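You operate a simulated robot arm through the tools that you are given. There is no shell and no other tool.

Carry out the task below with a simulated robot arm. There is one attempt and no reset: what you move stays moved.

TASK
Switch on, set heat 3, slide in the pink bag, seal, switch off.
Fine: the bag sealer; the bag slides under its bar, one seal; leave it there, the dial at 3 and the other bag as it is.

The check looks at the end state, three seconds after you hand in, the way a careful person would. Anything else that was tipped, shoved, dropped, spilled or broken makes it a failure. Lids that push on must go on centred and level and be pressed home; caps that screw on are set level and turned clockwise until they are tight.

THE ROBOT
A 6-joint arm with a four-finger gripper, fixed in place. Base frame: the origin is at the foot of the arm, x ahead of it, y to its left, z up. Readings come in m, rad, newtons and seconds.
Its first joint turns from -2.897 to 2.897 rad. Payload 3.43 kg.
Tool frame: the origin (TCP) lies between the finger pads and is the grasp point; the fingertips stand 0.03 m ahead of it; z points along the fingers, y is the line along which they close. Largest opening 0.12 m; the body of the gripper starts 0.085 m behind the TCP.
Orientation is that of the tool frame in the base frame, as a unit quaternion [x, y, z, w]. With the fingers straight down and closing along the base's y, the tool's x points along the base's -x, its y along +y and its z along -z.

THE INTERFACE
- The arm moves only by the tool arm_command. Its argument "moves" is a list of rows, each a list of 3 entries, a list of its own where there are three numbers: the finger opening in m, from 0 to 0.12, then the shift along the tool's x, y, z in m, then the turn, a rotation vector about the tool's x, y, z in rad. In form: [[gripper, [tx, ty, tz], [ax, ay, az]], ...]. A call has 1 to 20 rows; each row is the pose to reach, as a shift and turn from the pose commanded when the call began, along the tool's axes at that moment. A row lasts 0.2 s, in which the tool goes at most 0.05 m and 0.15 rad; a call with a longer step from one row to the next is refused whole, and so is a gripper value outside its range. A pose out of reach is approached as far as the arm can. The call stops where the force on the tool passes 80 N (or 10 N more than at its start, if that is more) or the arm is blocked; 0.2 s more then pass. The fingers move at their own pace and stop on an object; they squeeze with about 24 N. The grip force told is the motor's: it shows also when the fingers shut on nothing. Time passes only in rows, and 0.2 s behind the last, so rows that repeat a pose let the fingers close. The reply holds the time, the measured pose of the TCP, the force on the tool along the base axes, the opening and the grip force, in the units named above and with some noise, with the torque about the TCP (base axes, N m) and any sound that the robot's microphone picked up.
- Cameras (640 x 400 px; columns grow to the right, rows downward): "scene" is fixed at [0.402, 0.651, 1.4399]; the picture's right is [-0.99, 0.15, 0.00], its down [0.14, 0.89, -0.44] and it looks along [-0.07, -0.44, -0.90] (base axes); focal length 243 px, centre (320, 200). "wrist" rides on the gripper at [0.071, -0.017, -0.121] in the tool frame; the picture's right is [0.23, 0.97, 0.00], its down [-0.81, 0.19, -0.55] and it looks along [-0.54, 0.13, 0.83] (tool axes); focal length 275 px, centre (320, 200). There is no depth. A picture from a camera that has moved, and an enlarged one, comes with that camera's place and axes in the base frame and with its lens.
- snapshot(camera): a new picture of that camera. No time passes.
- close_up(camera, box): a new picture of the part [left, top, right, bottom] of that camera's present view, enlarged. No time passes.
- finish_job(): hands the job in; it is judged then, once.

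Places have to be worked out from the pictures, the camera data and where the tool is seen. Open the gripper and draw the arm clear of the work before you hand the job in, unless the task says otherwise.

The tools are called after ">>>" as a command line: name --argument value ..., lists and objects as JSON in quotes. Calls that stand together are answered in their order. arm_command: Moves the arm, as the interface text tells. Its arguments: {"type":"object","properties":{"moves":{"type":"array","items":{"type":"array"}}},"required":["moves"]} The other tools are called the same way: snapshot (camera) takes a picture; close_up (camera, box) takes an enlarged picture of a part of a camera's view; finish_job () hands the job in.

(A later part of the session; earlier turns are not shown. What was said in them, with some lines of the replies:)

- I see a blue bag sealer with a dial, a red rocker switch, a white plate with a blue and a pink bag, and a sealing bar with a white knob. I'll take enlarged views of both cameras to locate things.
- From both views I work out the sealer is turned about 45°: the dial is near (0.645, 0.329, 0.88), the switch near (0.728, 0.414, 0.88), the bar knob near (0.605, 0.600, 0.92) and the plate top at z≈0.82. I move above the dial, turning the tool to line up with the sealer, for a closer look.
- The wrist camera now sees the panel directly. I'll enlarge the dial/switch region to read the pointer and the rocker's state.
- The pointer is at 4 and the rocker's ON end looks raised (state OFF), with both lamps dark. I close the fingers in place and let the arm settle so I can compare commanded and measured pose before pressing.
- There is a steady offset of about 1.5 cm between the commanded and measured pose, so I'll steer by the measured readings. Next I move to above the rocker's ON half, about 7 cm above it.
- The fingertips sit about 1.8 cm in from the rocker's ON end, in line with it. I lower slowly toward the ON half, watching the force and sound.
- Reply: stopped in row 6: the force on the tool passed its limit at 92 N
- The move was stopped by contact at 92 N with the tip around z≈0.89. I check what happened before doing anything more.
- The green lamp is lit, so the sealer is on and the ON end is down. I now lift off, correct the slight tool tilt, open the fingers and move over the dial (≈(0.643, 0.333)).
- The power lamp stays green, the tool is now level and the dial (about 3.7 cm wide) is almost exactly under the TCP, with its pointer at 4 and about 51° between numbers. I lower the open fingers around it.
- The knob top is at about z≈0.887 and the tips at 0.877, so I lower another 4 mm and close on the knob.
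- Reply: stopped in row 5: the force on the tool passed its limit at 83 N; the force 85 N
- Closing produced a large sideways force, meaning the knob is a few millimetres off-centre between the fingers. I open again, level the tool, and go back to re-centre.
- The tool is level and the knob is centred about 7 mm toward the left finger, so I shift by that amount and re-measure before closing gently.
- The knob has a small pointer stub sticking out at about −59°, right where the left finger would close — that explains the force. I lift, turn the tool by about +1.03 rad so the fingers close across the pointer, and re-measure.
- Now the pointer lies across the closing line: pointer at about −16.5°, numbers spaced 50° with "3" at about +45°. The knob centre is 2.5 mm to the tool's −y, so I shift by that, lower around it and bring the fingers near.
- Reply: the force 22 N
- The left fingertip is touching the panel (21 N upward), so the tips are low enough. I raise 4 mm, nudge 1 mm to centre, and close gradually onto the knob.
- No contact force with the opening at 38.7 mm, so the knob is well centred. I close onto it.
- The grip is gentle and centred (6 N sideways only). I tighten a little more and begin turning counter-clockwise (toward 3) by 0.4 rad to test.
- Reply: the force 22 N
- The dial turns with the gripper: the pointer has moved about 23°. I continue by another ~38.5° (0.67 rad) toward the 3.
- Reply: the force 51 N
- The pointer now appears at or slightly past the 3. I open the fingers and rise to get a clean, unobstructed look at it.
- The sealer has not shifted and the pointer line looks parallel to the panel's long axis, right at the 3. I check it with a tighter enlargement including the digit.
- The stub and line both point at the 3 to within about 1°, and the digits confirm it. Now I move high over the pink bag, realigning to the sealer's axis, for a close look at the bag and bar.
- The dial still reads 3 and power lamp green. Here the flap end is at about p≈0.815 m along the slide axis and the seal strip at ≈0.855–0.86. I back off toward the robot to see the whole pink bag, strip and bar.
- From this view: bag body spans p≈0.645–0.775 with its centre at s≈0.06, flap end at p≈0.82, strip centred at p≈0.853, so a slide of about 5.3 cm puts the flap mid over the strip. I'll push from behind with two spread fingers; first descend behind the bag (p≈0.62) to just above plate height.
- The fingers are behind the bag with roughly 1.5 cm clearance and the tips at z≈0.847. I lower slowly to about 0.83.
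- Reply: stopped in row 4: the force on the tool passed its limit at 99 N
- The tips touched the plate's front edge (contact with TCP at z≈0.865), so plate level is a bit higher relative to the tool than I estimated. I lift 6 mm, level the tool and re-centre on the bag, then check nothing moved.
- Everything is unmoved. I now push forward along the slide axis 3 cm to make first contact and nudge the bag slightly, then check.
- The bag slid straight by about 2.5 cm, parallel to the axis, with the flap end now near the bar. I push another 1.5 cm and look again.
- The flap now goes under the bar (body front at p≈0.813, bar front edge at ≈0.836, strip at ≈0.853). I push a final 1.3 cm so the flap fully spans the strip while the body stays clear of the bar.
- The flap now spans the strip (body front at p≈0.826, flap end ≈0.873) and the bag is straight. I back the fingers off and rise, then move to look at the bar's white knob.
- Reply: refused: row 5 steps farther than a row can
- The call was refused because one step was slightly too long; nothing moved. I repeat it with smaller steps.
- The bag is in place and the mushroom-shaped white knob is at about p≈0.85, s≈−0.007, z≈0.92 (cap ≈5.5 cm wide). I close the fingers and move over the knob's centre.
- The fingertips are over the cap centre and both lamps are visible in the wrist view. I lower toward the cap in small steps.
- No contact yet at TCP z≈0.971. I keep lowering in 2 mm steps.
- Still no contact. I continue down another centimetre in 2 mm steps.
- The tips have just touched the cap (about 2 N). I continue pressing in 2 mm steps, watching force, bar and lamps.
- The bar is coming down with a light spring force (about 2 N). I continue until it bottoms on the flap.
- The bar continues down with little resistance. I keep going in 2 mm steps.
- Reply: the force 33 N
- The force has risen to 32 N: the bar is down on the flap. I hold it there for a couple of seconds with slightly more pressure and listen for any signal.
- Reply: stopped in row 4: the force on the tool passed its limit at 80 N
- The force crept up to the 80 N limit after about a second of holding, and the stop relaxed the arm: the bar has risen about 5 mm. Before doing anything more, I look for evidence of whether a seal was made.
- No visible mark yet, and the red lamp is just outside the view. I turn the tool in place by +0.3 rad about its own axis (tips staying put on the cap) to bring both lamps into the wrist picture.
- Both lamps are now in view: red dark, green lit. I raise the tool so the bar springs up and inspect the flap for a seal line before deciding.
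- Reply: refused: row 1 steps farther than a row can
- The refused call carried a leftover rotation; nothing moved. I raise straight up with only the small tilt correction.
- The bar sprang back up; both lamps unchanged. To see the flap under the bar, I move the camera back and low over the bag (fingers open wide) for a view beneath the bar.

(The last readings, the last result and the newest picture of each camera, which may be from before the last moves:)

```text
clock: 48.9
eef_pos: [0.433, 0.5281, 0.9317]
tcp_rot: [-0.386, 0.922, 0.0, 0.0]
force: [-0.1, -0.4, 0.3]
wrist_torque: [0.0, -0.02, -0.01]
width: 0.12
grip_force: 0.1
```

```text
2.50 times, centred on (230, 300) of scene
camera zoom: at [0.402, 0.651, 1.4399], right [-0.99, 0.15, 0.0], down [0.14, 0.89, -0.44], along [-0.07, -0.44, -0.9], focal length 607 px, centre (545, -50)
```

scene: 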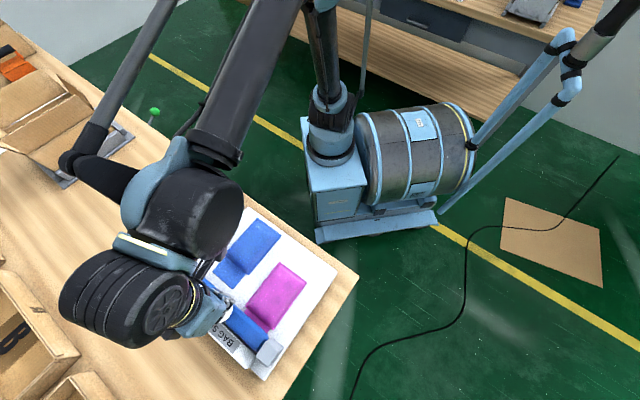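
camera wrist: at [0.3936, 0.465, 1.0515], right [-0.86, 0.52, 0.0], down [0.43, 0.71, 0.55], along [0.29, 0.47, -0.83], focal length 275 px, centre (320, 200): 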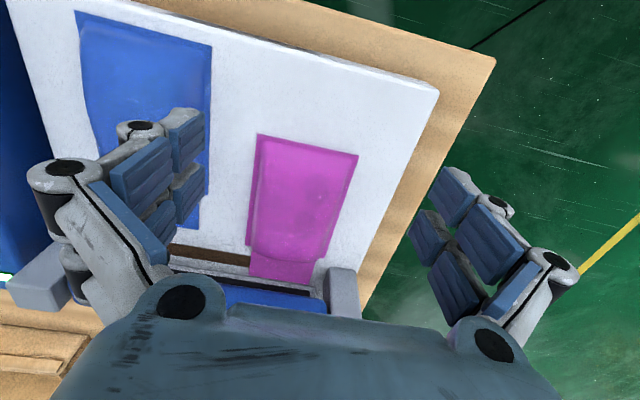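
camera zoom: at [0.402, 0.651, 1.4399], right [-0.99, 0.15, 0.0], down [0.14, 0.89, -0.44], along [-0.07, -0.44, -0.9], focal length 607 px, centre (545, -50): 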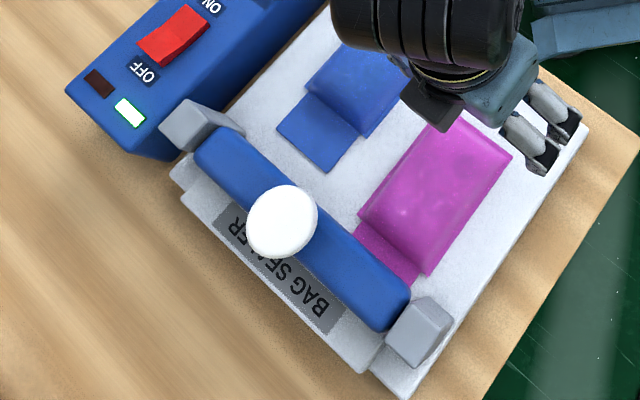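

This view is clear: the flap lies over the strip with margin on both sides, but there is no seal line, so the short press did not seal. The flap's right edge also overhangs the pad end by about 4 mm, so I'll first nudge the bag ~7 mm left; I move closed fingers to its right side, staying high.

>>> arm_command --moves '[[0.12, [0, 0, -0.03], [0, 0, 0]], [0.05, [-0.02, 0.03, -0.04], [0, 0, 0]], [0.0, [-0.05, 0.055, -0.04], [0, 0, 0]], [0.0, [-0.085, 0.0735, -0.04], [0, 0, 0]], [0.0, [-0.085, 0.0735, -0.01], [0, 0, 0]], [0.0, [-0.085, 0.0735, 0.02], [0, 0, 0]], [0.0, [-0.085, 0.0735, 0.02], [0, 0, 0]]]'

>>> snapshot --camera "wrist"

>>> close_up --camera "scene" --box '[200, 230, 350, 370]'

```text
clock: 50.5
eef_pos: [0.4402, 0.6399, 0.9107]
tcp_rot: [-0.385, 0.923, 0.0, 0.0]
force: [-0.1, 0.6, -0.6]
wrist_torque: [-0.01, 0.02, -0.01]
width: 0.0
grip_force: 23.9
```

```text
taken
camera wrist: at [0.4008, 0.577, 1.0316], right [-0.85, 0.52, 0.0], down [0.43, 0.71, 0.55], along [0.29, 0.47, -0.83], focal length 275 px, centre (320, 200)
```

wrist: 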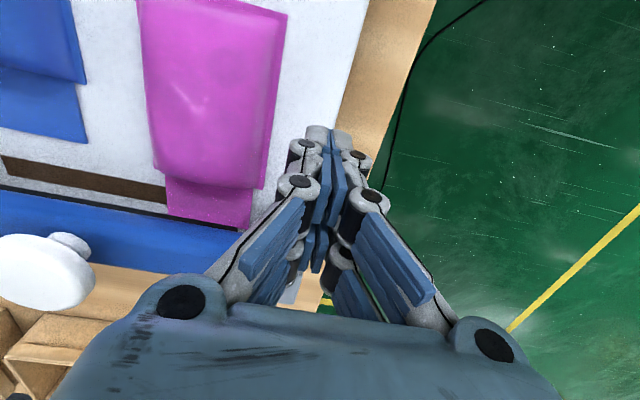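

```text
2.86 times, centred on (275, 300) of scene
camera zoom: at [0.402, 0.651, 1.4399], right [-0.99, 0.15, 0.0], down [0.14, 0.89, -0.44], along [-0.07, -0.44, -0.9], focal length 694 px, centre (449, -86)
```

zoom: 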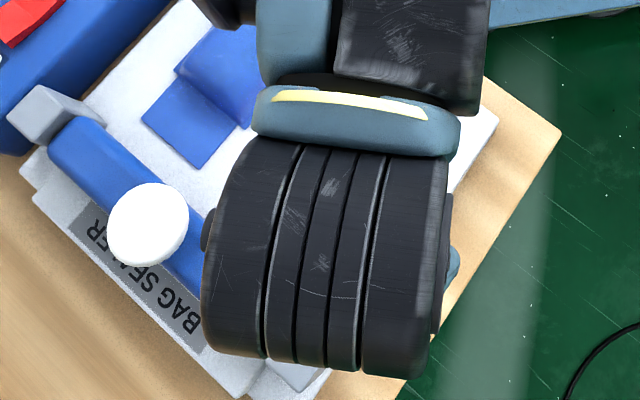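

The closed fingers are over the plate to the right of the bag (s≈0.1345, bag edge ≈0.10). I descend to 8 mm above plate contact height.

>>> arm_command --moves '[[0.0, [0, 0, 0.015], [0, 0, 0]], [0.0, [0, 0, 0.028], [0, 0, 0]], [0.0, [0, 0, 0.035], [0, 0, 0]], [0.0, [0, 0, 0.037], [0, 0, 0]], [0.0, [0, 0, 0.037], [0, 0, 0]]]'

>>> snapshot --camera "wrist"

```text
clock: 51.7
eef_pos: [0.4399, 0.6402, 0.8736]
tcp_rot: [-0.387, 0.922, 0.0, -0.001]
force: [-0.2, 0.3, 0.0]
wrist_torque: [-0.02, 0.03, 0.01]
width: 0.0
grip_force: 24.0
```

```text
taken
camera wrist: at [0.4008, 0.5781, 0.9944], right [-0.85, 0.52, 0.0], down [0.43, 0.71, 0.55], along [0.29, 0.47, -0.83], focal length 275 px, centre (320, 200)
```

wrist: 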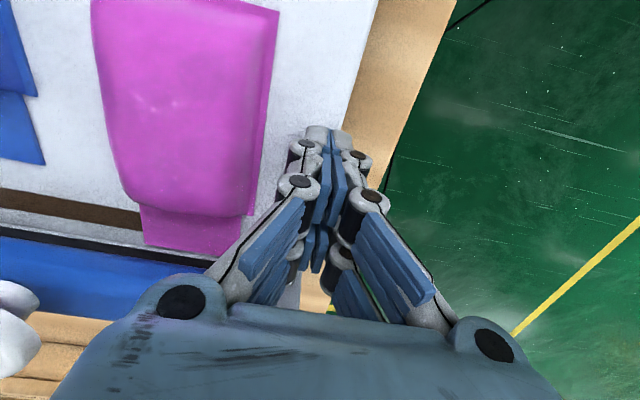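

There is about 2 cm from the fingertips to the bag's edge. I move left slowly by 2.4 cm and check.

>>> arm_command --moves '[[0.0, [0, -0.008, 0], [0, 0, 0]], [0.0, [0, -0.014, 0], [0, 0, 0]], [0.0, [0, -0.018, 0], [0, 0, 0]], [0.0, [0, -0.021, 0], [0, 0, 0]], [0.0, [0, -0.024, 0], [0, 0, 0]], [0.0, [0, -0.024, 0], [0, 0, 0]]]'

>>> snapshot --camera "wrist"

```text
clock: 53.1
eef_pos: [0.4567, 0.6235, 0.8727]
tcp_rot: [-0.387, 0.922, 0.0, -0.001]
force: [1.5, 0.9, -0.5]
wrist_torque: [0.02, 0.02, -0.01]
width: 0.0
grip_force: 24.0
```

```text
taken
camera wrist: at [0.4176, 0.5611, 0.9935], right [-0.85, 0.52, 0.0], down [0.43, 0.71, 0.55], along [0.29, 0.47, -0.83], focal length 275 px, centre (320, 200)
```

wrist: 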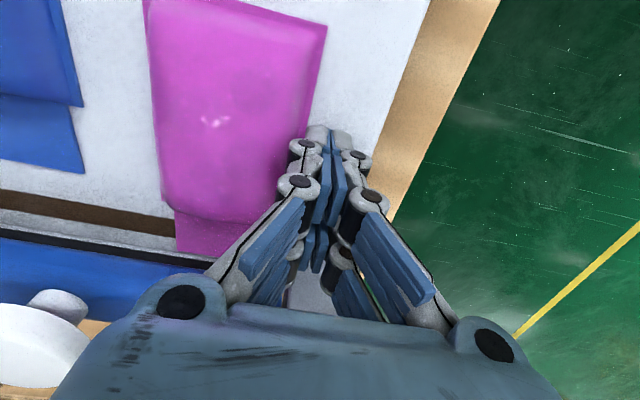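

The fingertips are now just beside the bag's edge with barely any force. I push another 7 mm to shift the bag left.

>>> arm_command --moves '[[0.0, [0, -0.002, 0], [0, 0, 0]], [0.0, [0, -0.004, 0], [0, 0, 0]], [0.0, [0, -0.006, 0], [0, 0, 0]], [0.0, [0, -0.007, 0], [0, 0, 0]], [0.0, [0, -0.007, 0], [0, 0, 0]]]'

>>> snapshot --camera "wrist"

```text
clock: 54.3
eef_pos: [0.4622, 0.6182, 0.8728]
tcp_rot: [-0.387, 0.922, 0.001, -0.001]
force: [-1.3, 0.2, 1.5]
wrist_torque: [0.01, -0.01, 0.02]
width: 0.0
grip_force: 24.1
```

```text
taken
camera wrist: at [0.4233, 0.5564, 0.9941], right [-0.85, 0.52, 0.0], down [0.43, 0.71, 0.55], along [0.29, 0.47, -0.83], focal length 275 px, centre (320, 200)
```

wrist: 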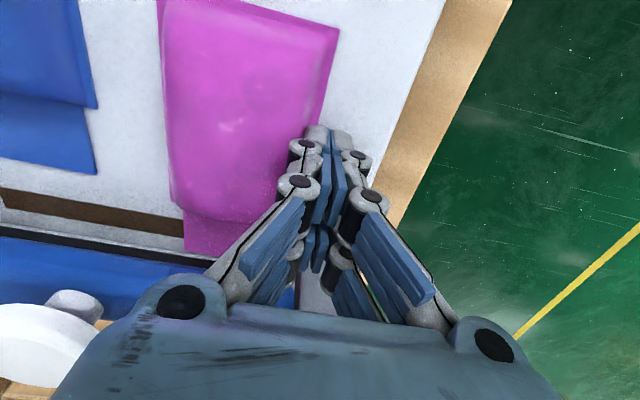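

The bag has barely moved yet; the tips are passing over its thin seam and will meet the body a few millimetres further in. I continue 6 mm more.

>>> arm_command --moves '[[0.0, [0, -0.002, 0], [0, 0, 0]], [0.0, [0, -0.004, 0], [0, 0, 0]], [0.0, [0, -0.006, 0], [0, 0, 0]], [0.0, [0, -0.006, 0], [0, 0, 0]]]'

>>> snapshot --camera "wrist"

>>> close_up --camera "wrist" --box '[80, 40, 360, 270]'

```text
clock: 55.3
eef_pos: [0.467, 0.6138, 0.874]
tcp_rot: [-0.386, 0.923, 0.0, -0.001]
force: [-0.7, 0.8, -0.1]
wrist_torque: [-0.01, 0.02, 0.0]
width: 0.0002
grip_force: 24.1
```

```text
taken
camera wrist: at [0.4274, 0.5511, 0.994], right [-0.85, 0.52, 0.0], down [0.43, 0.71, 0.55], along [0.29, 0.47, -0.83], focal length 275 px, centre (320, 200)
```

wrist: 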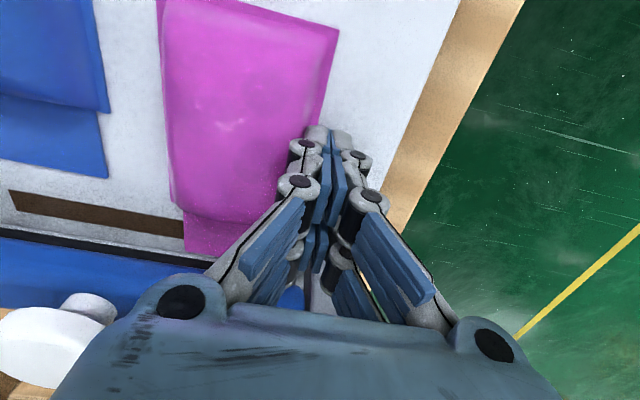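

```text
1.74 times, centred on (220, 155) of wrist
camera zoom: at [0.4274, 0.5511, 0.994], right [-0.85, 0.52, 0.0], down [0.43, 0.71, 0.55], along [0.29, 0.47, -0.83], focal length 479 px, centre (494, 278)
```

zoom: 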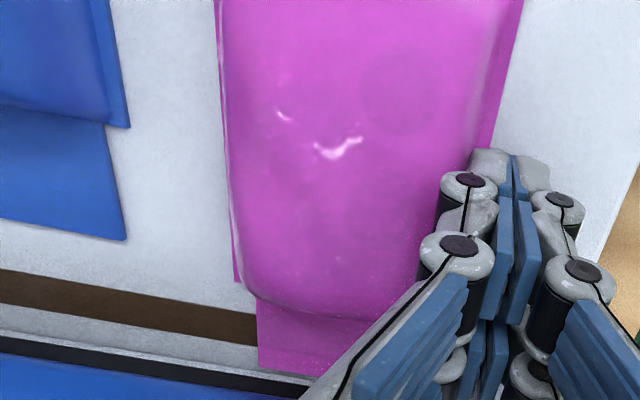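

The bag has moved left with the fingers (about 6 mm) and is still straight. I back off, rise, and return to the low viewpoint to check the flap under the bar again.

>>> arm_command --moves '[[0.0, [0, 0.01, 0], [0, 0, 0]], [0.0, [0, 0.025, -0.005], [0, 0, 0]], [0.0, [0, 0.03, -0.04], [0, 0, 0]], [0.0, [0, 0.03, -0.08], [0, 0, 0]], [0.03, [0.03, 0.01, -0.09], [0, 0, 0]], [0.06, [0.06, -0.015, -0.09], [0, 0, 0]], [0.12, [0.085, -0.042, -0.085], [0, 0, 0]], [0.12, [0.085, -0.042, -0.06], [0, 0, 0]], [0.12, [0.085, -0.042, -0.06], [0, 0, 0]]]'

>>> snapshot --camera "wrist"

>>> close_up --camera "wrist" --box '[200, 180, 400, 310]'

>>> close_up --camera "scene" --box '[130, 220, 330, 380]'

```text
clock: 57.3
eef_pos: [0.4361, 0.5227, 0.934]
tcp_rot: [-0.386, 0.923, 0.0, -0.001]
force: [-1.0, 0.8, -0.3]
wrist_torque: [-0.01, 0.02, -0.01]
width: 0.1202
grip_force: 0.0
```

```text
taken
camera wrist: at [0.3971, 0.4591, 1.0546], right [-0.85, 0.52, 0.0], down [0.43, 0.71, 0.55], along [0.29, 0.47, -0.83], focal length 275 px, centre (320, 200)
```

wrist: 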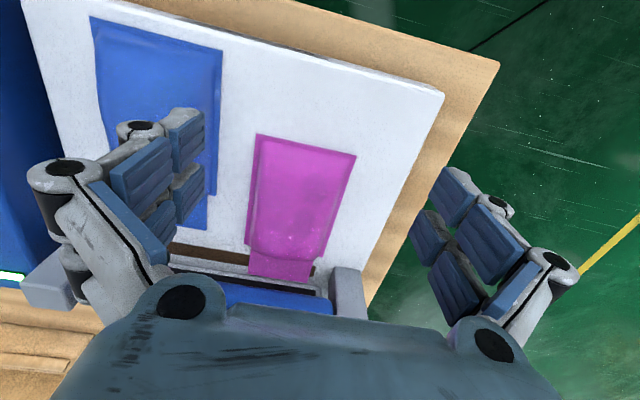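

```text
3.08 times, centred on (300, 245) of wrist
camera zoom: at [0.3971, 0.4591, 1.0546], right [-0.85, 0.52, 0.0], down [0.43, 0.71, 0.55], along [0.29, 0.47, -0.83], focal length 847 px, centre (382, 62)
```

zoom: 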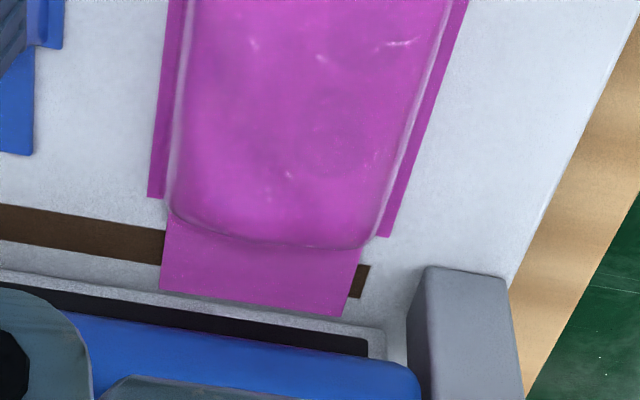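

```text
2.50 times, centred on (230, 300) of scene
camera zoom: at [0.402, 0.651, 1.4399], right [-0.99, 0.15, 0.0], down [0.14, 0.89, -0.44], along [-0.07, -0.44, -0.9], focal length 607 px, centre (545, -50)
```

zoom: 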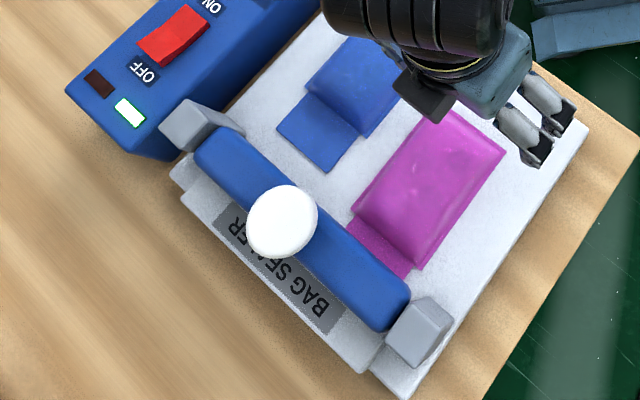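

The strip now shows on both sides of the flap, so the whole mouth will be sealed, and the blue bag is untouched. I rise, close the fingers and go back over the white knob with the tool turned so both lamps stay in view.

>>> arm_command --moves '[[0.12, [0, 0, -0.04], [0, 0, 0]], [0.06, [0, 0, -0.085], [0, 0, 0]], [0.0, [-0.035, -0.015, -0.09], [0, 0, 0.1]], [0.0, [-0.075, -0.03, -0.09], [0, 0, 0.2]], [0.0, [-0.115, -0.045, -0.09], [0, 0, 0.3]], [0.0, [-0.155, -0.058, -0.09], [0, 0, 0.35]], [0.0, [-0.1685, -0.0618, -0.08], [0, 0, 0.35]], [0.0, [-0.1685, -0.0618, -0.06], [0, 0, 0.35]], [0.0, [-0.1685, -0.0618, -0.06], [0, 0, 0.35]]]'

>>> snapshot --camera "wrist"

```text
clock: 59.3
eef_pos: [0.5995, 0.6, 0.9909]
tcp_rot: [-0.221, 0.975, -0.001, -0.001]
force: [0.3, 0.2, -0.1]
wrist_torque: [0.03, 0.0, 0.01]
width: 0.0002
grip_force: 23.8
```

```text
taken
camera wrist: at [0.5412, 0.5542, 1.1116], right [-0.63, 0.78, 0.0], down [0.65, 0.52, 0.55], along [0.43, 0.34, -0.83], focal length 275 px, centre (320, 200)
```

wrist: 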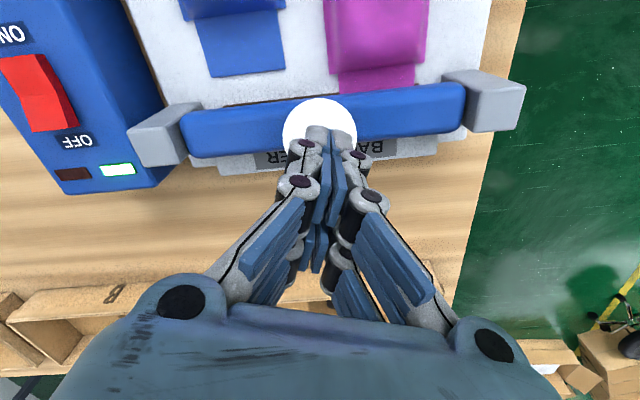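

Centred over the knob with both lamps in view. I lower onto the cap and press the bar most of the way (to TCP z≈0.937).

>>> arm_command --moves '[[0.0, [0, 0, 0.02], [0, 0, 0]], [0.0, [0, 0, 0.034], [0, 0, 0]], [0.0, [0, 0, 0.04], [0, 0, 0]], [0.0, [0, 0, 0.045], [0, 0, 0]], [0.0, [0, 0, 0.05], [0, 0, 0]], [0.0, [0, 0, 0.053], [0, 0, 0]]]'

>>> snapshot --camera "wrist"

```text
clock: 60.7
eef_pos: [0.6002, 0.6017, 0.9398]
tcp_rot: [-0.219, 0.976, 0.0, -0.001]
force: [-0.4, -1.5, 3.1]
wrist_torque: [-0.04, 0.02, -0.02]
width: 0.006
grip_force: 33.4
```

```text
taken
camera wrist: at [0.541, 0.5559, 1.0604], right [-0.63, 0.78, 0.0], down [0.65, 0.52, 0.55], along [0.43, 0.34, -0.83], focal length 275 px, centre (320, 200)
```

wrist: 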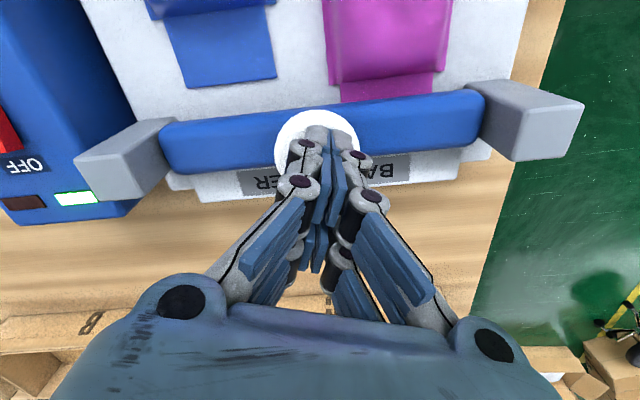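

The bar is nearly down (3 N). I make the last few millimetres in small steps, with a picture of the lamps.

>>> arm_command --moves '[[0.0, [0, 0, 0.003], [0, 0, 0]], [0.0, [0, 0, 0.006], [0, 0, 0]], [0.0, [0, 0, 0.0075], [0, 0, 0]]]'

>>> close_up --camera "wrist" --box '[0, 120, 160, 230]'

```text
clock: 61.5
eef_pos: [0.5994, 0.6017, 0.9321]
tcp_rot: [-0.219, 0.976, 0.0, -0.001]
force: [2.3, -0.1, 2.6]
wrist_torque: [-0.02, -0.05, 0.0]
width: 0.0058
grip_force: 33.2
```

```text
3.64 times, centred on (80, 175) of wrist
camera zoom: at [0.5403, 0.5559, 1.0522], right [-0.63, 0.78, 0.0], down [0.65, 0.52, 0.55], along [0.43, 0.35, -0.83], focal length 1001 px, centre (1193, 291)
```

zoom: 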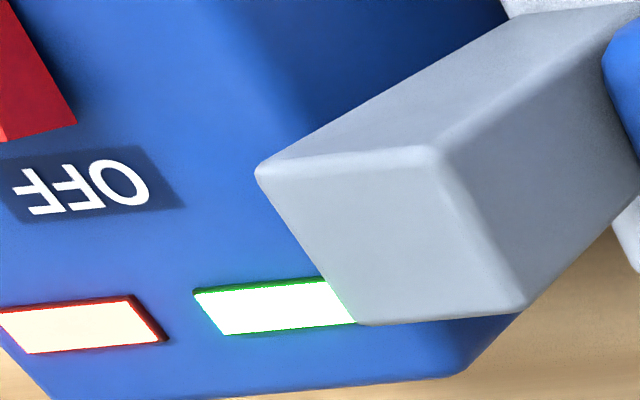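

The red lamp is now lit: sealing is in progress with the bar down. I hold this position and watch the lamp.

>>> arm_command --moves '[[0.0, [0, 0, 0.0005], [0, 0, 0]], [0.0, [0, 0, 0.0005], [0, 0, 0]]]'

>>> close_up --camera "wrist" --box '[0, 120, 160, 230]'

```text
clock: 62.1
eef_pos: [0.5995, 0.6016, 0.9306]
tcp_rot: [-0.22, 0.976, -0.001, 0.0]
force: [2.1, 0.8, 4.4]
wrist_torque: [-0.02, -0.06, 0.0]
width: 0.0059
grip_force: 33.1
```

```text
3.64 times, centred on (80, 175) of wrist
camera zoom: at [0.5401, 0.5558, 1.0521], right [-0.63, 0.78, 0.0], down [0.65, 0.52, 0.55], along [0.43, 0.35, -0.83], focal length 1001 px, centre (1193, 291)
```

zoom: 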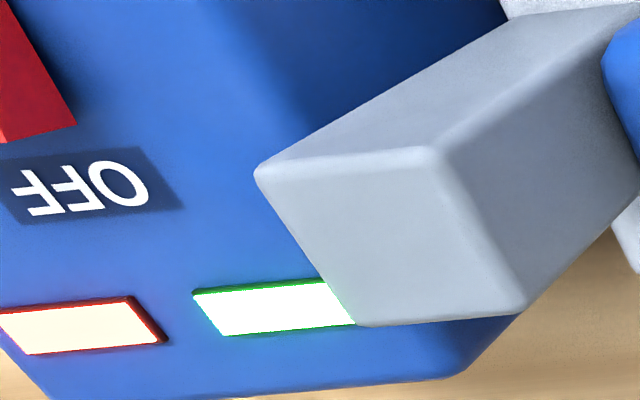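

Red is still lit with a gentle force of about 4 N. I keep holding.

>>> arm_command --moves '[[0.0, [0, 0, 0], [0, 0, 0]], [0.0, [0, 0, 0], [0, 0, 0]], [0.0, [0, 0, 0], [0, 0, 0]]]'

>>> close_up --camera "wrist" --box '[0, 120, 160, 230]'

```text
clock: 62.9
eef_pos: [0.5976, 0.601, 0.9306]
tcp_rot: [-0.22, 0.976, -0.001, -0.001]
force: [1.6, 1.8, 4.5]
wrist_torque: [-0.03, -0.07, -0.01]
width: 0.0058
grip_force: 33.1
```

```text
3.64 times, centred on (80, 175) of wrist
camera zoom: at [0.54, 0.5558, 1.0521], right [-0.63, 0.78, 0.0], down [0.65, 0.52, 0.55], along [0.43, 0.35, -0.83], focal length 1001 px, centre (1193, 291)
```

zoom: 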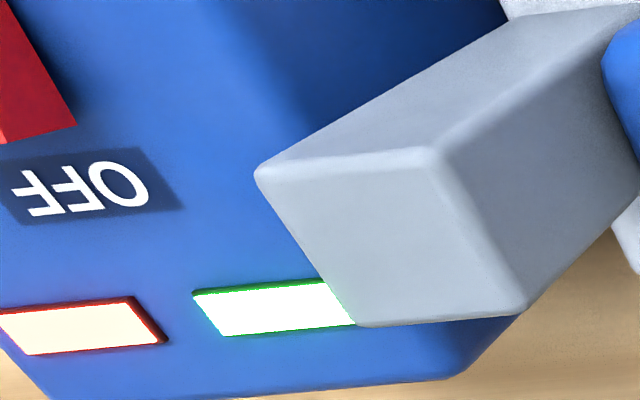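

The red lamp remains lit after about 1.5 s. The force is steady, so I keep holding a bit longer, checking the lamp.

>>> arm_command --moves '[[0.0, [0, 0, 0], [0, 0, 0]], [0.0, [0, 0, 0], [0, 0, 0]], [0.0, [0, 0, 0], [0, 0, 0]]]'

>>> close_up --camera "wrist" --box '[0, 120, 160, 230]'

```text
clock: 63.7
eef_pos: [0.5979, 0.601, 0.9316]
tcp_rot: [-0.22, 0.976, -0.001, 0.0]
force: [1.6, 0.4, 5.4]
wrist_torque: [-0.03, -0.02, 0.01]
width: 0.006
grip_force: 33.4
```

```text
3.64 times, centred on (80, 175) of wrist
camera zoom: at [0.54, 0.5558, 1.0521], right [-0.63, 0.78, 0.0], down [0.65, 0.52, 0.55], along [0.43, 0.35, -0.83], focal length 1001 px, centre (1193, 291)
```

zoom: 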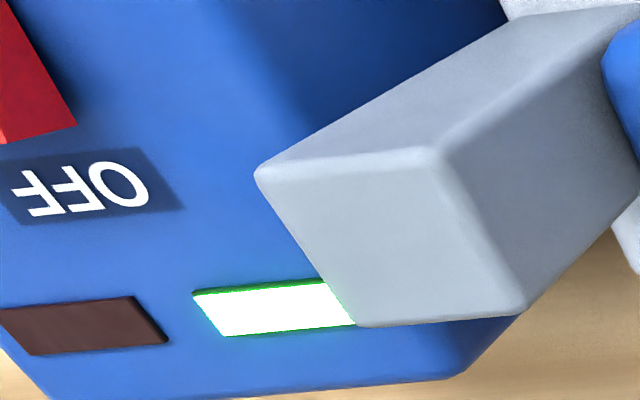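

The red lamp has gone out: the seal cycle is finished. I hold a moment longer for cooling, then lift straight up and look at the flap.

>>> arm_command --moves '[[0.0, [0, 0, 0], [0, 0, 0]], [0.0, [0, 0, 0], [0, 0, 0]], [0.0, [0, 0, 0], [0, 0, 0]], [0.0, [0, 0, -0.005], [0, 0, 0]], [0.0, [0, 0, -0.012], [0, 0, 0]], [0.0, [0, 0, -0.025], [0, 0, 0]], [0.0, [0, 0, -0.05], [0, 0, 0]], [0.0, [0, 0, -0.09], [0, 0, 0]], [0.0, [0, 0, -0.09], [0, 0, 0]]]'

>>> snapshot --camera "wrist"

>>> close_up --camera "scene" --box '[130, 220, 330, 380]'

```text
clock: 65.7
eef_pos: [0.5996, 0.6006, 1.0227]
tcp_rot: [-0.22, 0.975, 0.0, -0.001]
force: [0.0, 0.8, -0.2]
wrist_torque: [-0.03, 0.02, 0.03]
width: 0.0
grip_force: 33.3
```

```text
taken
camera wrist: at [0.5415, 0.5549, 1.1435], right [-0.63, 0.78, 0.0], down [0.65, 0.52, 0.55], along [0.43, 0.35, -0.83], focal length 275 px, centre (320, 200)
```

wrist: 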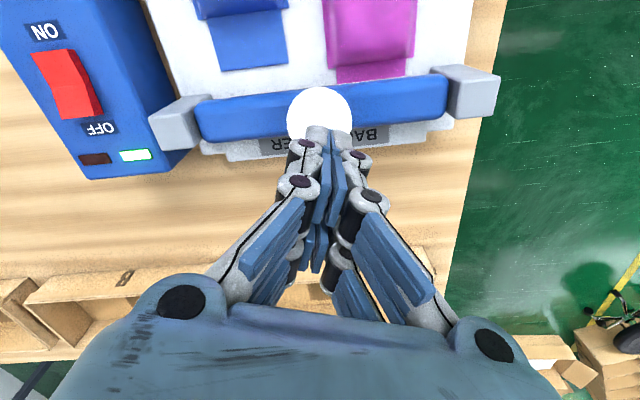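

```text
2.50 times, centred on (230, 300) of scene
camera zoom: at [0.402, 0.651, 1.4399], right [-0.99, 0.15, 0.0], down [0.14, 0.89, -0.44], along [-0.07, -0.44, -0.9], focal length 607 px, centre (545, -50)
```

zoom: 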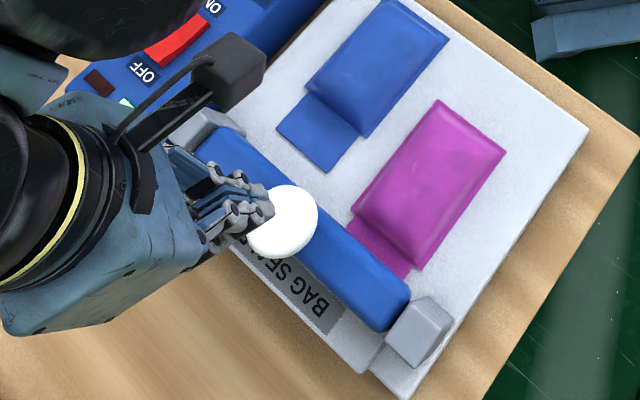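

The bar is up again, power lamp green, red dark. I return to the low viewpoint to verify the seal line on the flap before switching off.

>>> arm_command --moves '[[0.06, [0.03, 0, 0], [0, 0, -0.05]], [0.12, [0.07, 0, 0], [0, 0, -0.15]], [0.12, [0.11, 0, 0], [0, 0, -0.25]], [0.12, [0.15, 0, 0.015], [0, 0, -0.33]], [0.12, [0.1795, 0.0003, 0.04], [0, 0, -0.35]], [0.12, [0.1795, 0.0003, 0.07], [0, 0, -0.35]], [0.12, [0.1795, 0.0003, 0.088], [0, 0, -0.35]], [0.12, [0.1795, 0.0003, 0.088], [0, 0, -0.35]]]'

>>> snapshot --camera "wrist"

>>> close_up --camera "wrist" --box '[200, 180, 400, 310]'

>>> close_up --camera "scene" --box '[120, 160, 360, 390]'

```text
clock: 67.5
eef_pos: [0.4393, 0.5253, 0.9331]
tcp_rot: [-0.387, 0.922, 0.0, -0.001]
force: [0.4, -0.3, 0.0]
wrist_torque: [-0.01, -0.02, 0.01]
width: 0.12
grip_force: 0.2
```

```text
taken
camera wrist: at [0.3994, 0.4622, 1.0543], right [-0.85, 0.52, 0.0], down [0.43, 0.71, 0.55], along [0.29, 0.47, -0.83], focal length 275 px, centre (320, 200)
```

wrist: 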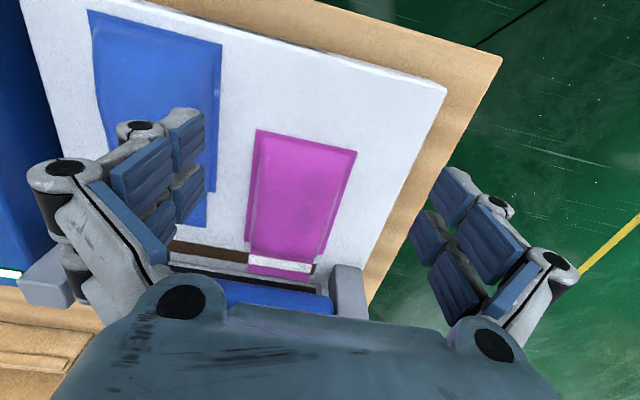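

```text
3.08 times, centred on (300, 245) of wrist
camera zoom: at [0.3994, 0.4622, 1.0543], right [-0.85, 0.52, 0.0], down [0.43, 0.71, 0.55], along [0.29, 0.47, -0.83], focal length 847 px, centre (382, 62)
```

zoom: 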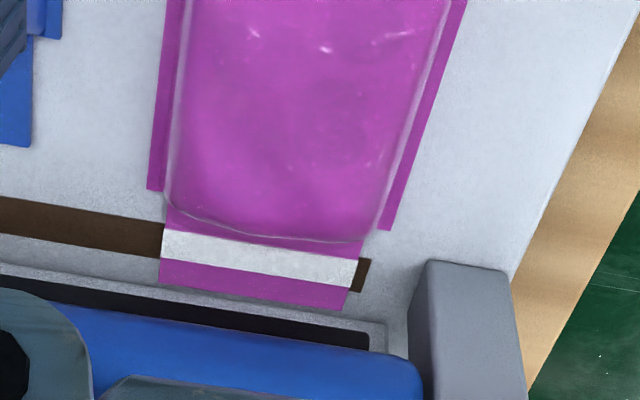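

```text
1.74 times, centred on (240, 275) of scene
camera zoom: at [0.402, 0.651, 1.4399], right [-0.99, 0.15, 0.0], down [0.14, 0.89, -0.44], along [-0.07, -0.44, -0.9], focal length 422 px, centre (459, 70)
```

zoom: 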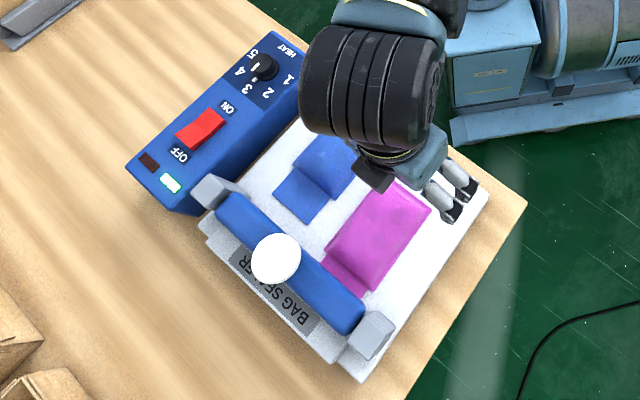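

A clean white seal line runs across the whole flap. Now I go over the OFF end of the rocker (≈(0.739, 0.430)), high over everything, with fingers closed.

>>> arm_command --moves '[[0.12, [0, 0, -0.04], [0, 0, 0]], [0.08, [0, 0, -0.085], [0, 0, 0]], [0.0, [-0.018, -0.036, -0.1], [0, 0, 0]], [0.0, [-0.038, -0.075, -0.1], [0, 0, 0]], [0.0, [-0.058, -0.115, -0.1], [0, 0, 0]], [0.0, [-0.078, -0.155, -0.1], [0, 0, 0]], [0.0, [-0.098, -0.195, -0.1], [0, 0, 0]], [0.0, [-0.118, -0.235, -0.1], [0, 0, 0]], [0.0, [-0.136, -0.27, -0.1], [0, 0, 0]], [0.0, [-0.1424, -0.2808, -0.08], [0, 0, 0]], [0.0, [-0.1424, -0.2808, -0.06], [0, 0, 0]], [0.0, [-0.1424, -0.2808, -0.06], [0, 0, 0]]]'

>>> snapshot --camera "wrist"

>>> close_up --camera "scene" --box '[120, 150, 280, 290]'

```text
clock: 70.1
eef_pos: [0.7359, 0.4302, 0.9942]
tcp_rot: [-0.387, 0.922, -0.001, -0.001]
force: [0.4, -0.6, -0.1]
wrist_torque: [-0.01, 0.02, 0.01]
width: 0.0
grip_force: 23.9
```

```text
taken
camera wrist: at [0.6969, 0.3662, 1.1153], right [-0.85, 0.52, 0.0], down [0.43, 0.71, 0.55], along [0.29, 0.47, -0.83], focal length 275 px, centre (320, 200)
```

wrist: 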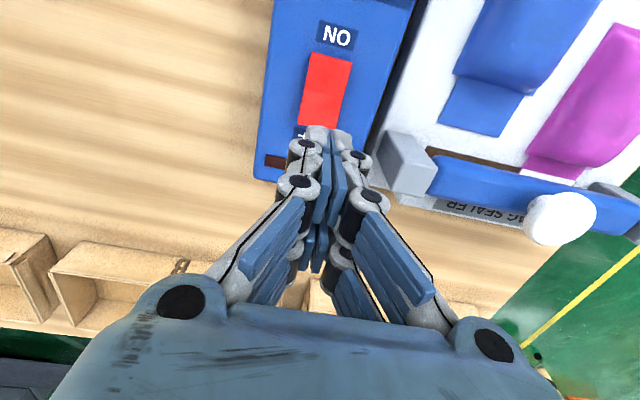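

```text
2.86 times, centred on (200, 220) of scene
camera zoom: at [0.402, 0.651, 1.4399], right [-0.99, 0.15, 0.0], down [0.14, 0.89, -0.44], along [-0.07, -0.44, -0.9], focal length 694 px, centre (663, 143)
```

zoom: 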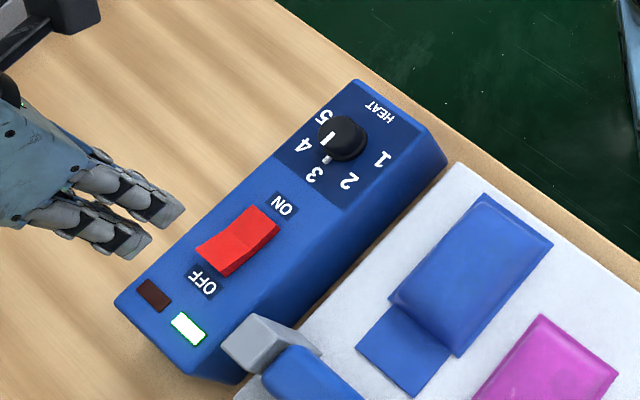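

The tips are over the OFF end but about 6 mm from its edge; I shift 8 mm back toward the rocker's middle and lower gradually.

>>> arm_command --moves '[[0.0, [0.0077, 0.001, 0.02], [0, 0, 0]], [0.0, [0.0077, 0.001, 0.04], [0, 0, 0]], [0.0, [0.0077, 0.001, 0.053], [0, 0, 0]], [0.0, [0.0077, 0.001, 0.058], [0, 0, 0]], [0.0, [0.0077, 0.001, 0.061], [0, 0, 0]]]'

>>> close_up --camera "scene" --box '[120, 150, 280, 290]'

>>> snapshot --camera "wrist"

```text
clock: 71.3
eef_pos: [0.7297, 0.4251, 0.9326]
tcp_rot: [-0.386, 0.923, 0.0, -0.001]
force: [0.9, 0.1, -0.3]
wrist_torque: [-0.03, 0.0, 0.0]
width: 0.0
grip_force: 23.8
```

```text
2.86 times, centred on (200, 220) of scene
camera zoom: at [0.402, 0.651, 1.4399], right [-0.99, 0.15, 0.0], down [0.14, 0.89, -0.44], along [-0.07, -0.44, -0.9], focal length 694 px, centre (663, 143)
```

zoom: 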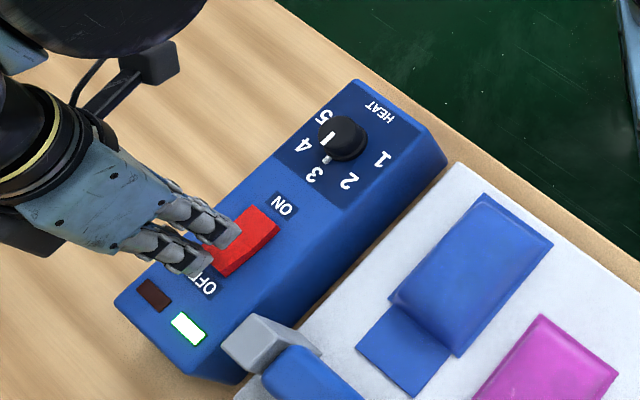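

```text
taken
camera wrist: at [0.6904, 0.3625, 1.0535], right [-0.85, 0.52, 0.0], down [0.43, 0.71, 0.55], along [0.29, 0.47, -0.83], focal length 275 px, centre (320, 200)
```

wrist: 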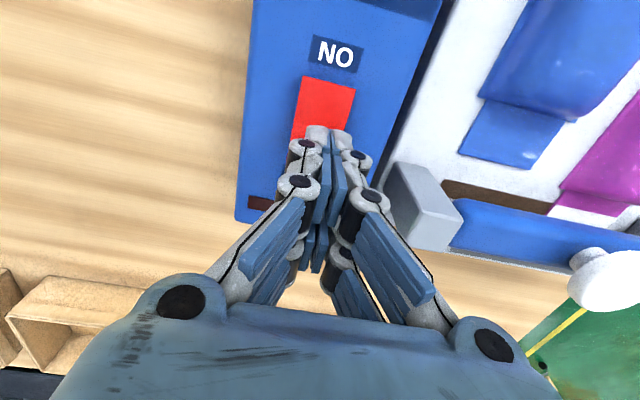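

The tips hover just above the OFF half. I press down in 2 mm steps and check the lamp.

>>> arm_command --moves '[[0.0, [0, 0, 0.002], [0, 0, 0]], [0.0, [0, 0, 0.004], [0, 0, 0]], [0.0, [0, 0, 0.006], [0, 0, 0]], [0.0, [0, 0, 0.008], [0, 0, 0]]]'

>>> close_up --camera "scene" --box '[120, 150, 280, 290]'

```text
clock: 72.3
eef_pos: [0.7301, 0.4247, 0.9251]
tcp_rot: [-0.388, 0.922, 0.0, -0.001]
force: [-0.1, -0.5, -0.4]
wrist_torque: [0.0, 0.03, -0.01]
width: 0.0
grip_force: 24.0
```

```text
2.86 times, centred on (200, 220) of scene
camera zoom: at [0.402, 0.651, 1.4399], right [-0.99, 0.15, 0.0], down [0.14, 0.89, -0.44], along [-0.07, -0.44, -0.9], focal length 694 px, centre (663, 143)
```

zoom: 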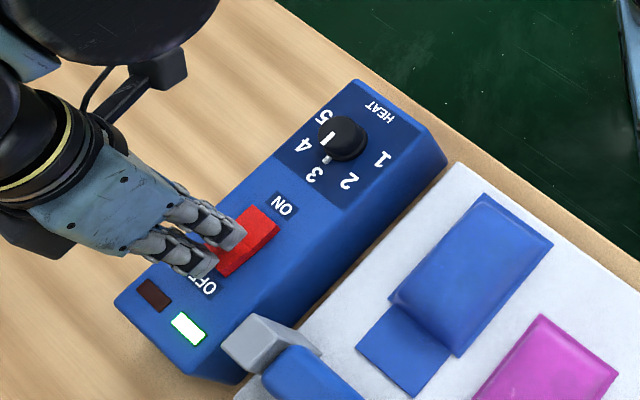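

No contact yet at z≈0.925. I keep lowering in 2 mm steps.

>>> arm_command --moves '[[0.0, [0, 0, 0.002], [0, 0, 0]], [0.0, [0, 0, 0.004], [0, 0, 0]], [0.0, [0, 0, 0.006], [0, 0, 0]]]'

>>> close_up --camera "scene" --box '[120, 150, 280, 290]'

```text
clock: 73.1
eef_pos: [0.7304, 0.4233, 0.9184]
tcp_rot: [-0.387, 0.922, -0.001, -0.001]
force: [-0.1, -0.2, 0.1]
wrist_torque: [0.03, -0.02, 0.01]
width: 0.0058
grip_force: 33.6
```

```text
2.86 times, centred on (200, 220) of scene
camera zoom: at [0.402, 0.651, 1.4399], right [-0.99, 0.15, 0.0], down [0.14, 0.89, -0.44], along [-0.07, -0.44, -0.9], focal length 694 px, centre (663, 143)
```

zoom: 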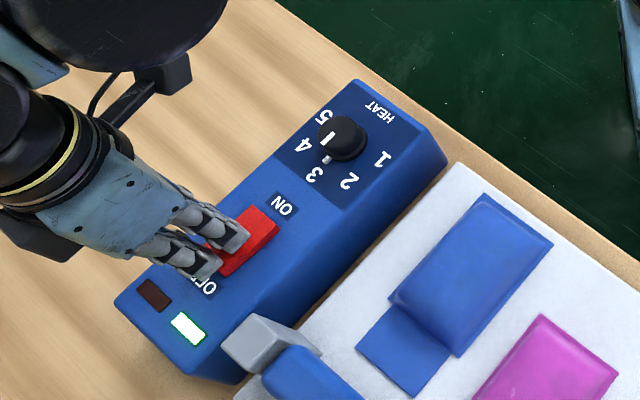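

The tips are in contact with the rocker (finger width changed) but it has not flipped yet. I press further.

>>> arm_command --moves '[[0.0, [0, 0, 0.002], [0, 0, 0]], [0.0, [0, 0, 0.004], [0, 0, 0]]]'

>>> close_up --camera "scene" --box '[120, 150, 280, 290]'

```text
clock: 73.7
eef_pos: [0.7303, 0.4234, 0.9138]
tcp_rot: [-0.386, 0.923, -0.001, -0.001]
force: [-0.1, 0.0, 1.2]
wrist_torque: [-0.05, 0.02, -0.03]
width: 0.0059
grip_force: 33.5
```

```text
2.86 times, centred on (200, 220) of scene
camera zoom: at [0.402, 0.651, 1.4399], right [-0.99, 0.15, 0.0], down [0.14, 0.89, -0.44], along [-0.07, -0.44, -0.9], focal length 694 px, centre (663, 143)
```

zoom: 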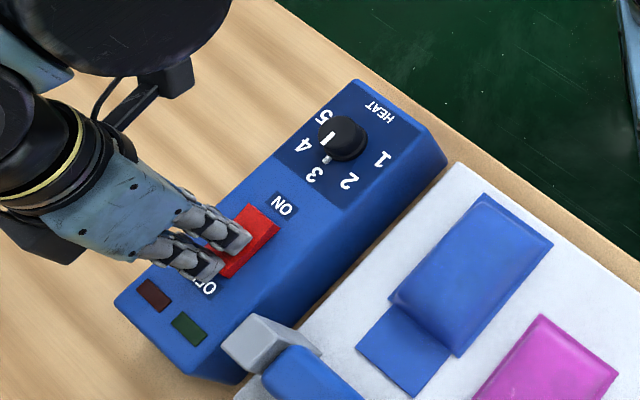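

The green lamp went out. I press another 2 mm to be sure the rocker is fully seated at OFF.

>>> arm_command --moves '[[0.0, [0, 0, 0.001], [0, 0, 0]], [0.0, [0, 0, 0.002], [0, 0, 0]]]'

>>> close_up --camera "scene" --box '[120, 150, 280, 290]'

```text
clock: 74.3
eef_pos: [0.7301, 0.4236, 0.9132]
tcp_rot: [-0.385, 0.923, 0.001, 0.001]
force: [19.1, 11.2, 62.2]
wrist_torque: [-0.24, 0.03, 0.1]
width: 0.0058
grip_force: 33.7
```

```text
2.86 times, centred on (200, 220) of scene
camera zoom: at [0.402, 0.651, 1.4399], right [-0.99, 0.15, 0.0], down [0.14, 0.89, -0.44], along [-0.07, -0.44, -0.9], focal length 694 px, centre (663, 143)
```

zoom: 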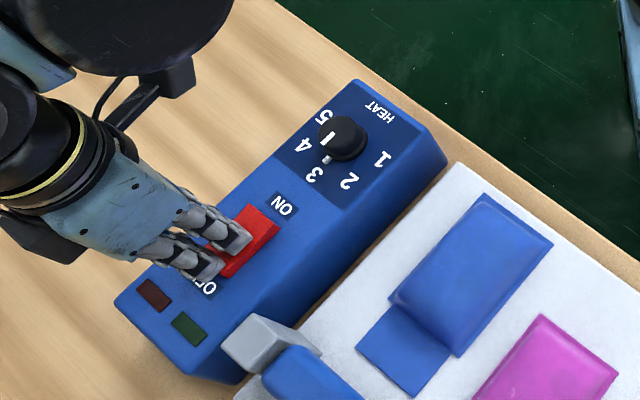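

The rocker is firmly seated (62 N) with both lamps dark. I lift straight up and clear.

>>> arm_command --moves '[[0.0, [0, 0, -0.01], [0, 0, 0]], [0.0, [0, 0, -0.04], [0, 0, 0]], [0.0, [0, 0, -0.08], [0, 0, 0]], [0.03, [0, 0, -0.12], [0, 0, 0]], [0.06, [0.03, 0, -0.15], [0, 0, 0]], [0.08, [0.07, 0, -0.17], [0, 0, 0]], [0.08, [0.1, 0, -0.18], [0, 0, 0]], [0.08, [0.1, 0, -0.18], [0, 0, 0]]]'

>>> snapshot --camera "wrist"

>>> snapshot --camera "scene"

>>> close_up --camera "scene" --box '[120, 160, 360, 390]'

```text
clock: 76.1
eef_pos: [0.6588, 0.3515, 1.0943]
tcp_rot: [-0.386, 0.923, 0.0, 0.0]
force: [-0.1, 0.7, -0.6]
wrist_torque: [0.05, -0.02, -0.02]
width: 0.0799
grip_force: 0.0
```

```text
taken
camera wrist: at [0.62, 0.2896, 1.2153], right [-0.85, 0.52, 0.0], down [0.43, 0.71, 0.55], along [0.29, 0.47, -0.83], focal length 275 px, centre (320, 200)
```

wrist: 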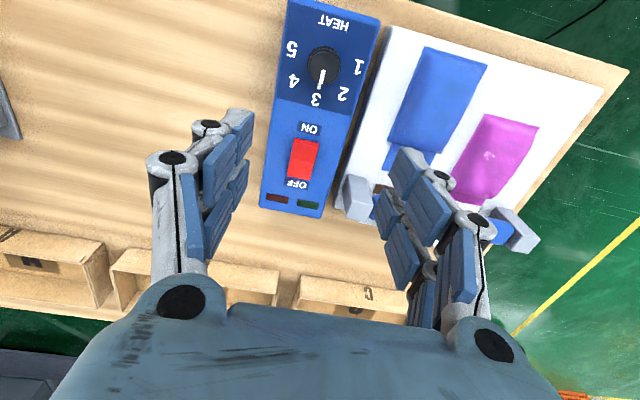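

```text
taken
```

scene: 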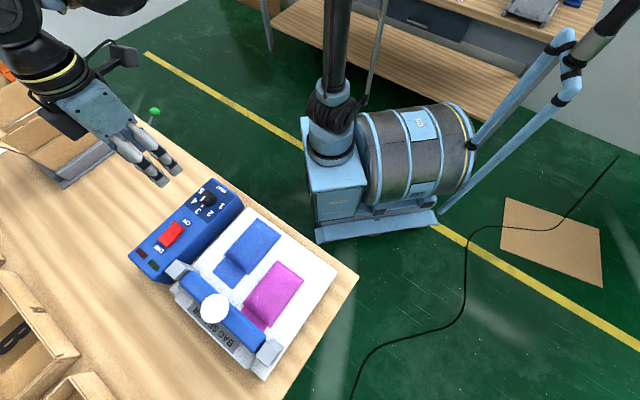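

```text
1.74 times, centred on (240, 275) of scene
camera zoom: at [0.402, 0.651, 1.4399], right [-0.99, 0.15, 0.0], down [0.14, 0.89, -0.44], along [-0.07, -0.44, -0.9], focal length 422 px, centre (459, 70)
```

zoom: 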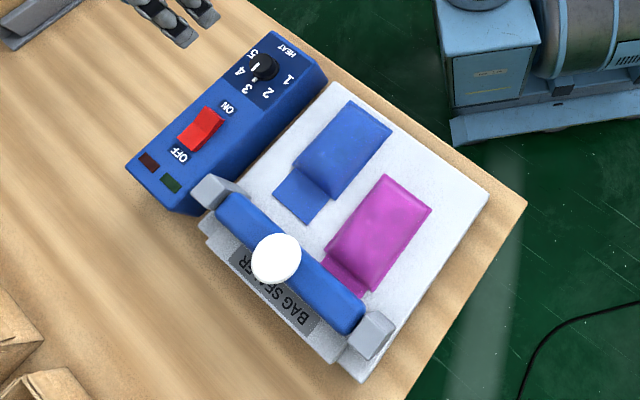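

Rocker is at OFF, both lamps dark, pink bag under the bar, blue bag unchanged. A final close check of the dial and the rocker before handing in.

>>> close_up --camera "wrist" --box '[260, 20, 400, 110]'

>>> close_up --camera "scene" --box '[130, 170, 250, 290]'

```text
4.44 times, centred on (330, 65) of wrist
camera zoom: at [0.62, 0.2896, 1.2153], right [-0.85, 0.52, 0.0], down [0.43, 0.71, 0.55], along [0.29, 0.47, -0.83], focal length 1224 px, centre (276, 800)
```

zoom: 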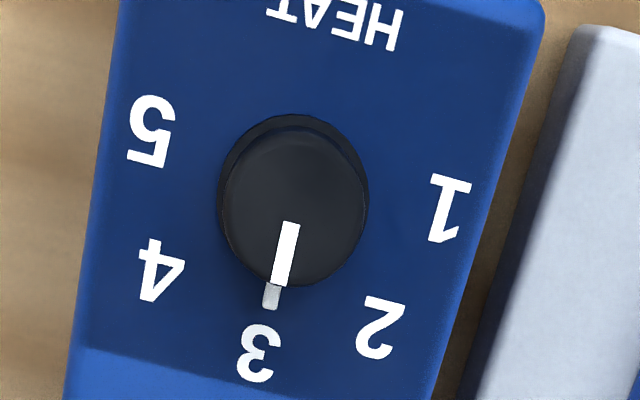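

```text
3.33 times, centred on (190, 230) of scene
camera zoom: at [0.402, 0.651, 1.4399], right [-0.99, 0.15, 0.0], down [0.14, 0.89, -0.44], along [-0.07, -0.44, -0.9], focal length 810 px, centre (753, 100)
```

zoom: 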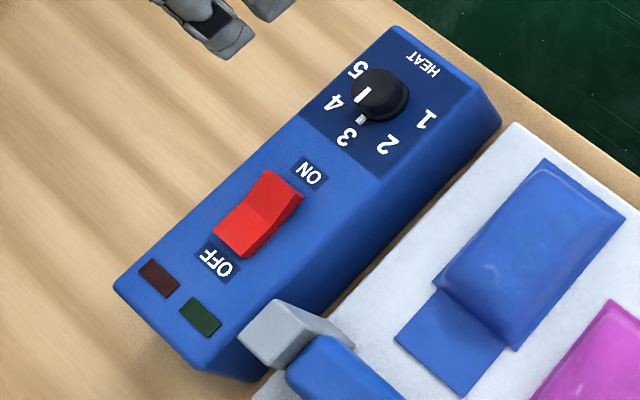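

The pointer is squarely on 3, the rocker looks the same as in its original OFF state, the bag is sealed and in place, and the open gripper is well clear. I hand the job in.

>>> finish_job

```text
The job is handed in.
```

The job is handed in: the pink bag is sealed across its whole mouth and left under the bar. The sealer is switched off with both lamps dark, the dial is at 3, and the blue bag is where it was.

- **Bar pressed twice:** The first press lasted about a second before it hit the arm's force limit. I saw no seal line on the flap afterwards. The second press ran the full cycle: the red lamp lit, then went out, and the white line appeared. There is one visible seal, but a strict count of presses would show two.
- **Pink bag moved sideways:** I pushed it about 6 mm toward the blue bag before sealing, because its mouth overhung the end of the heating strip by about 4 mm.
- **Force-limit stops:** Switching on, the first try at gripping the dial, touching the plate's front edge and that first press each peaked at 80–99 N. Nothing looked shifted or damaged afterwards, and the sealer did not move.
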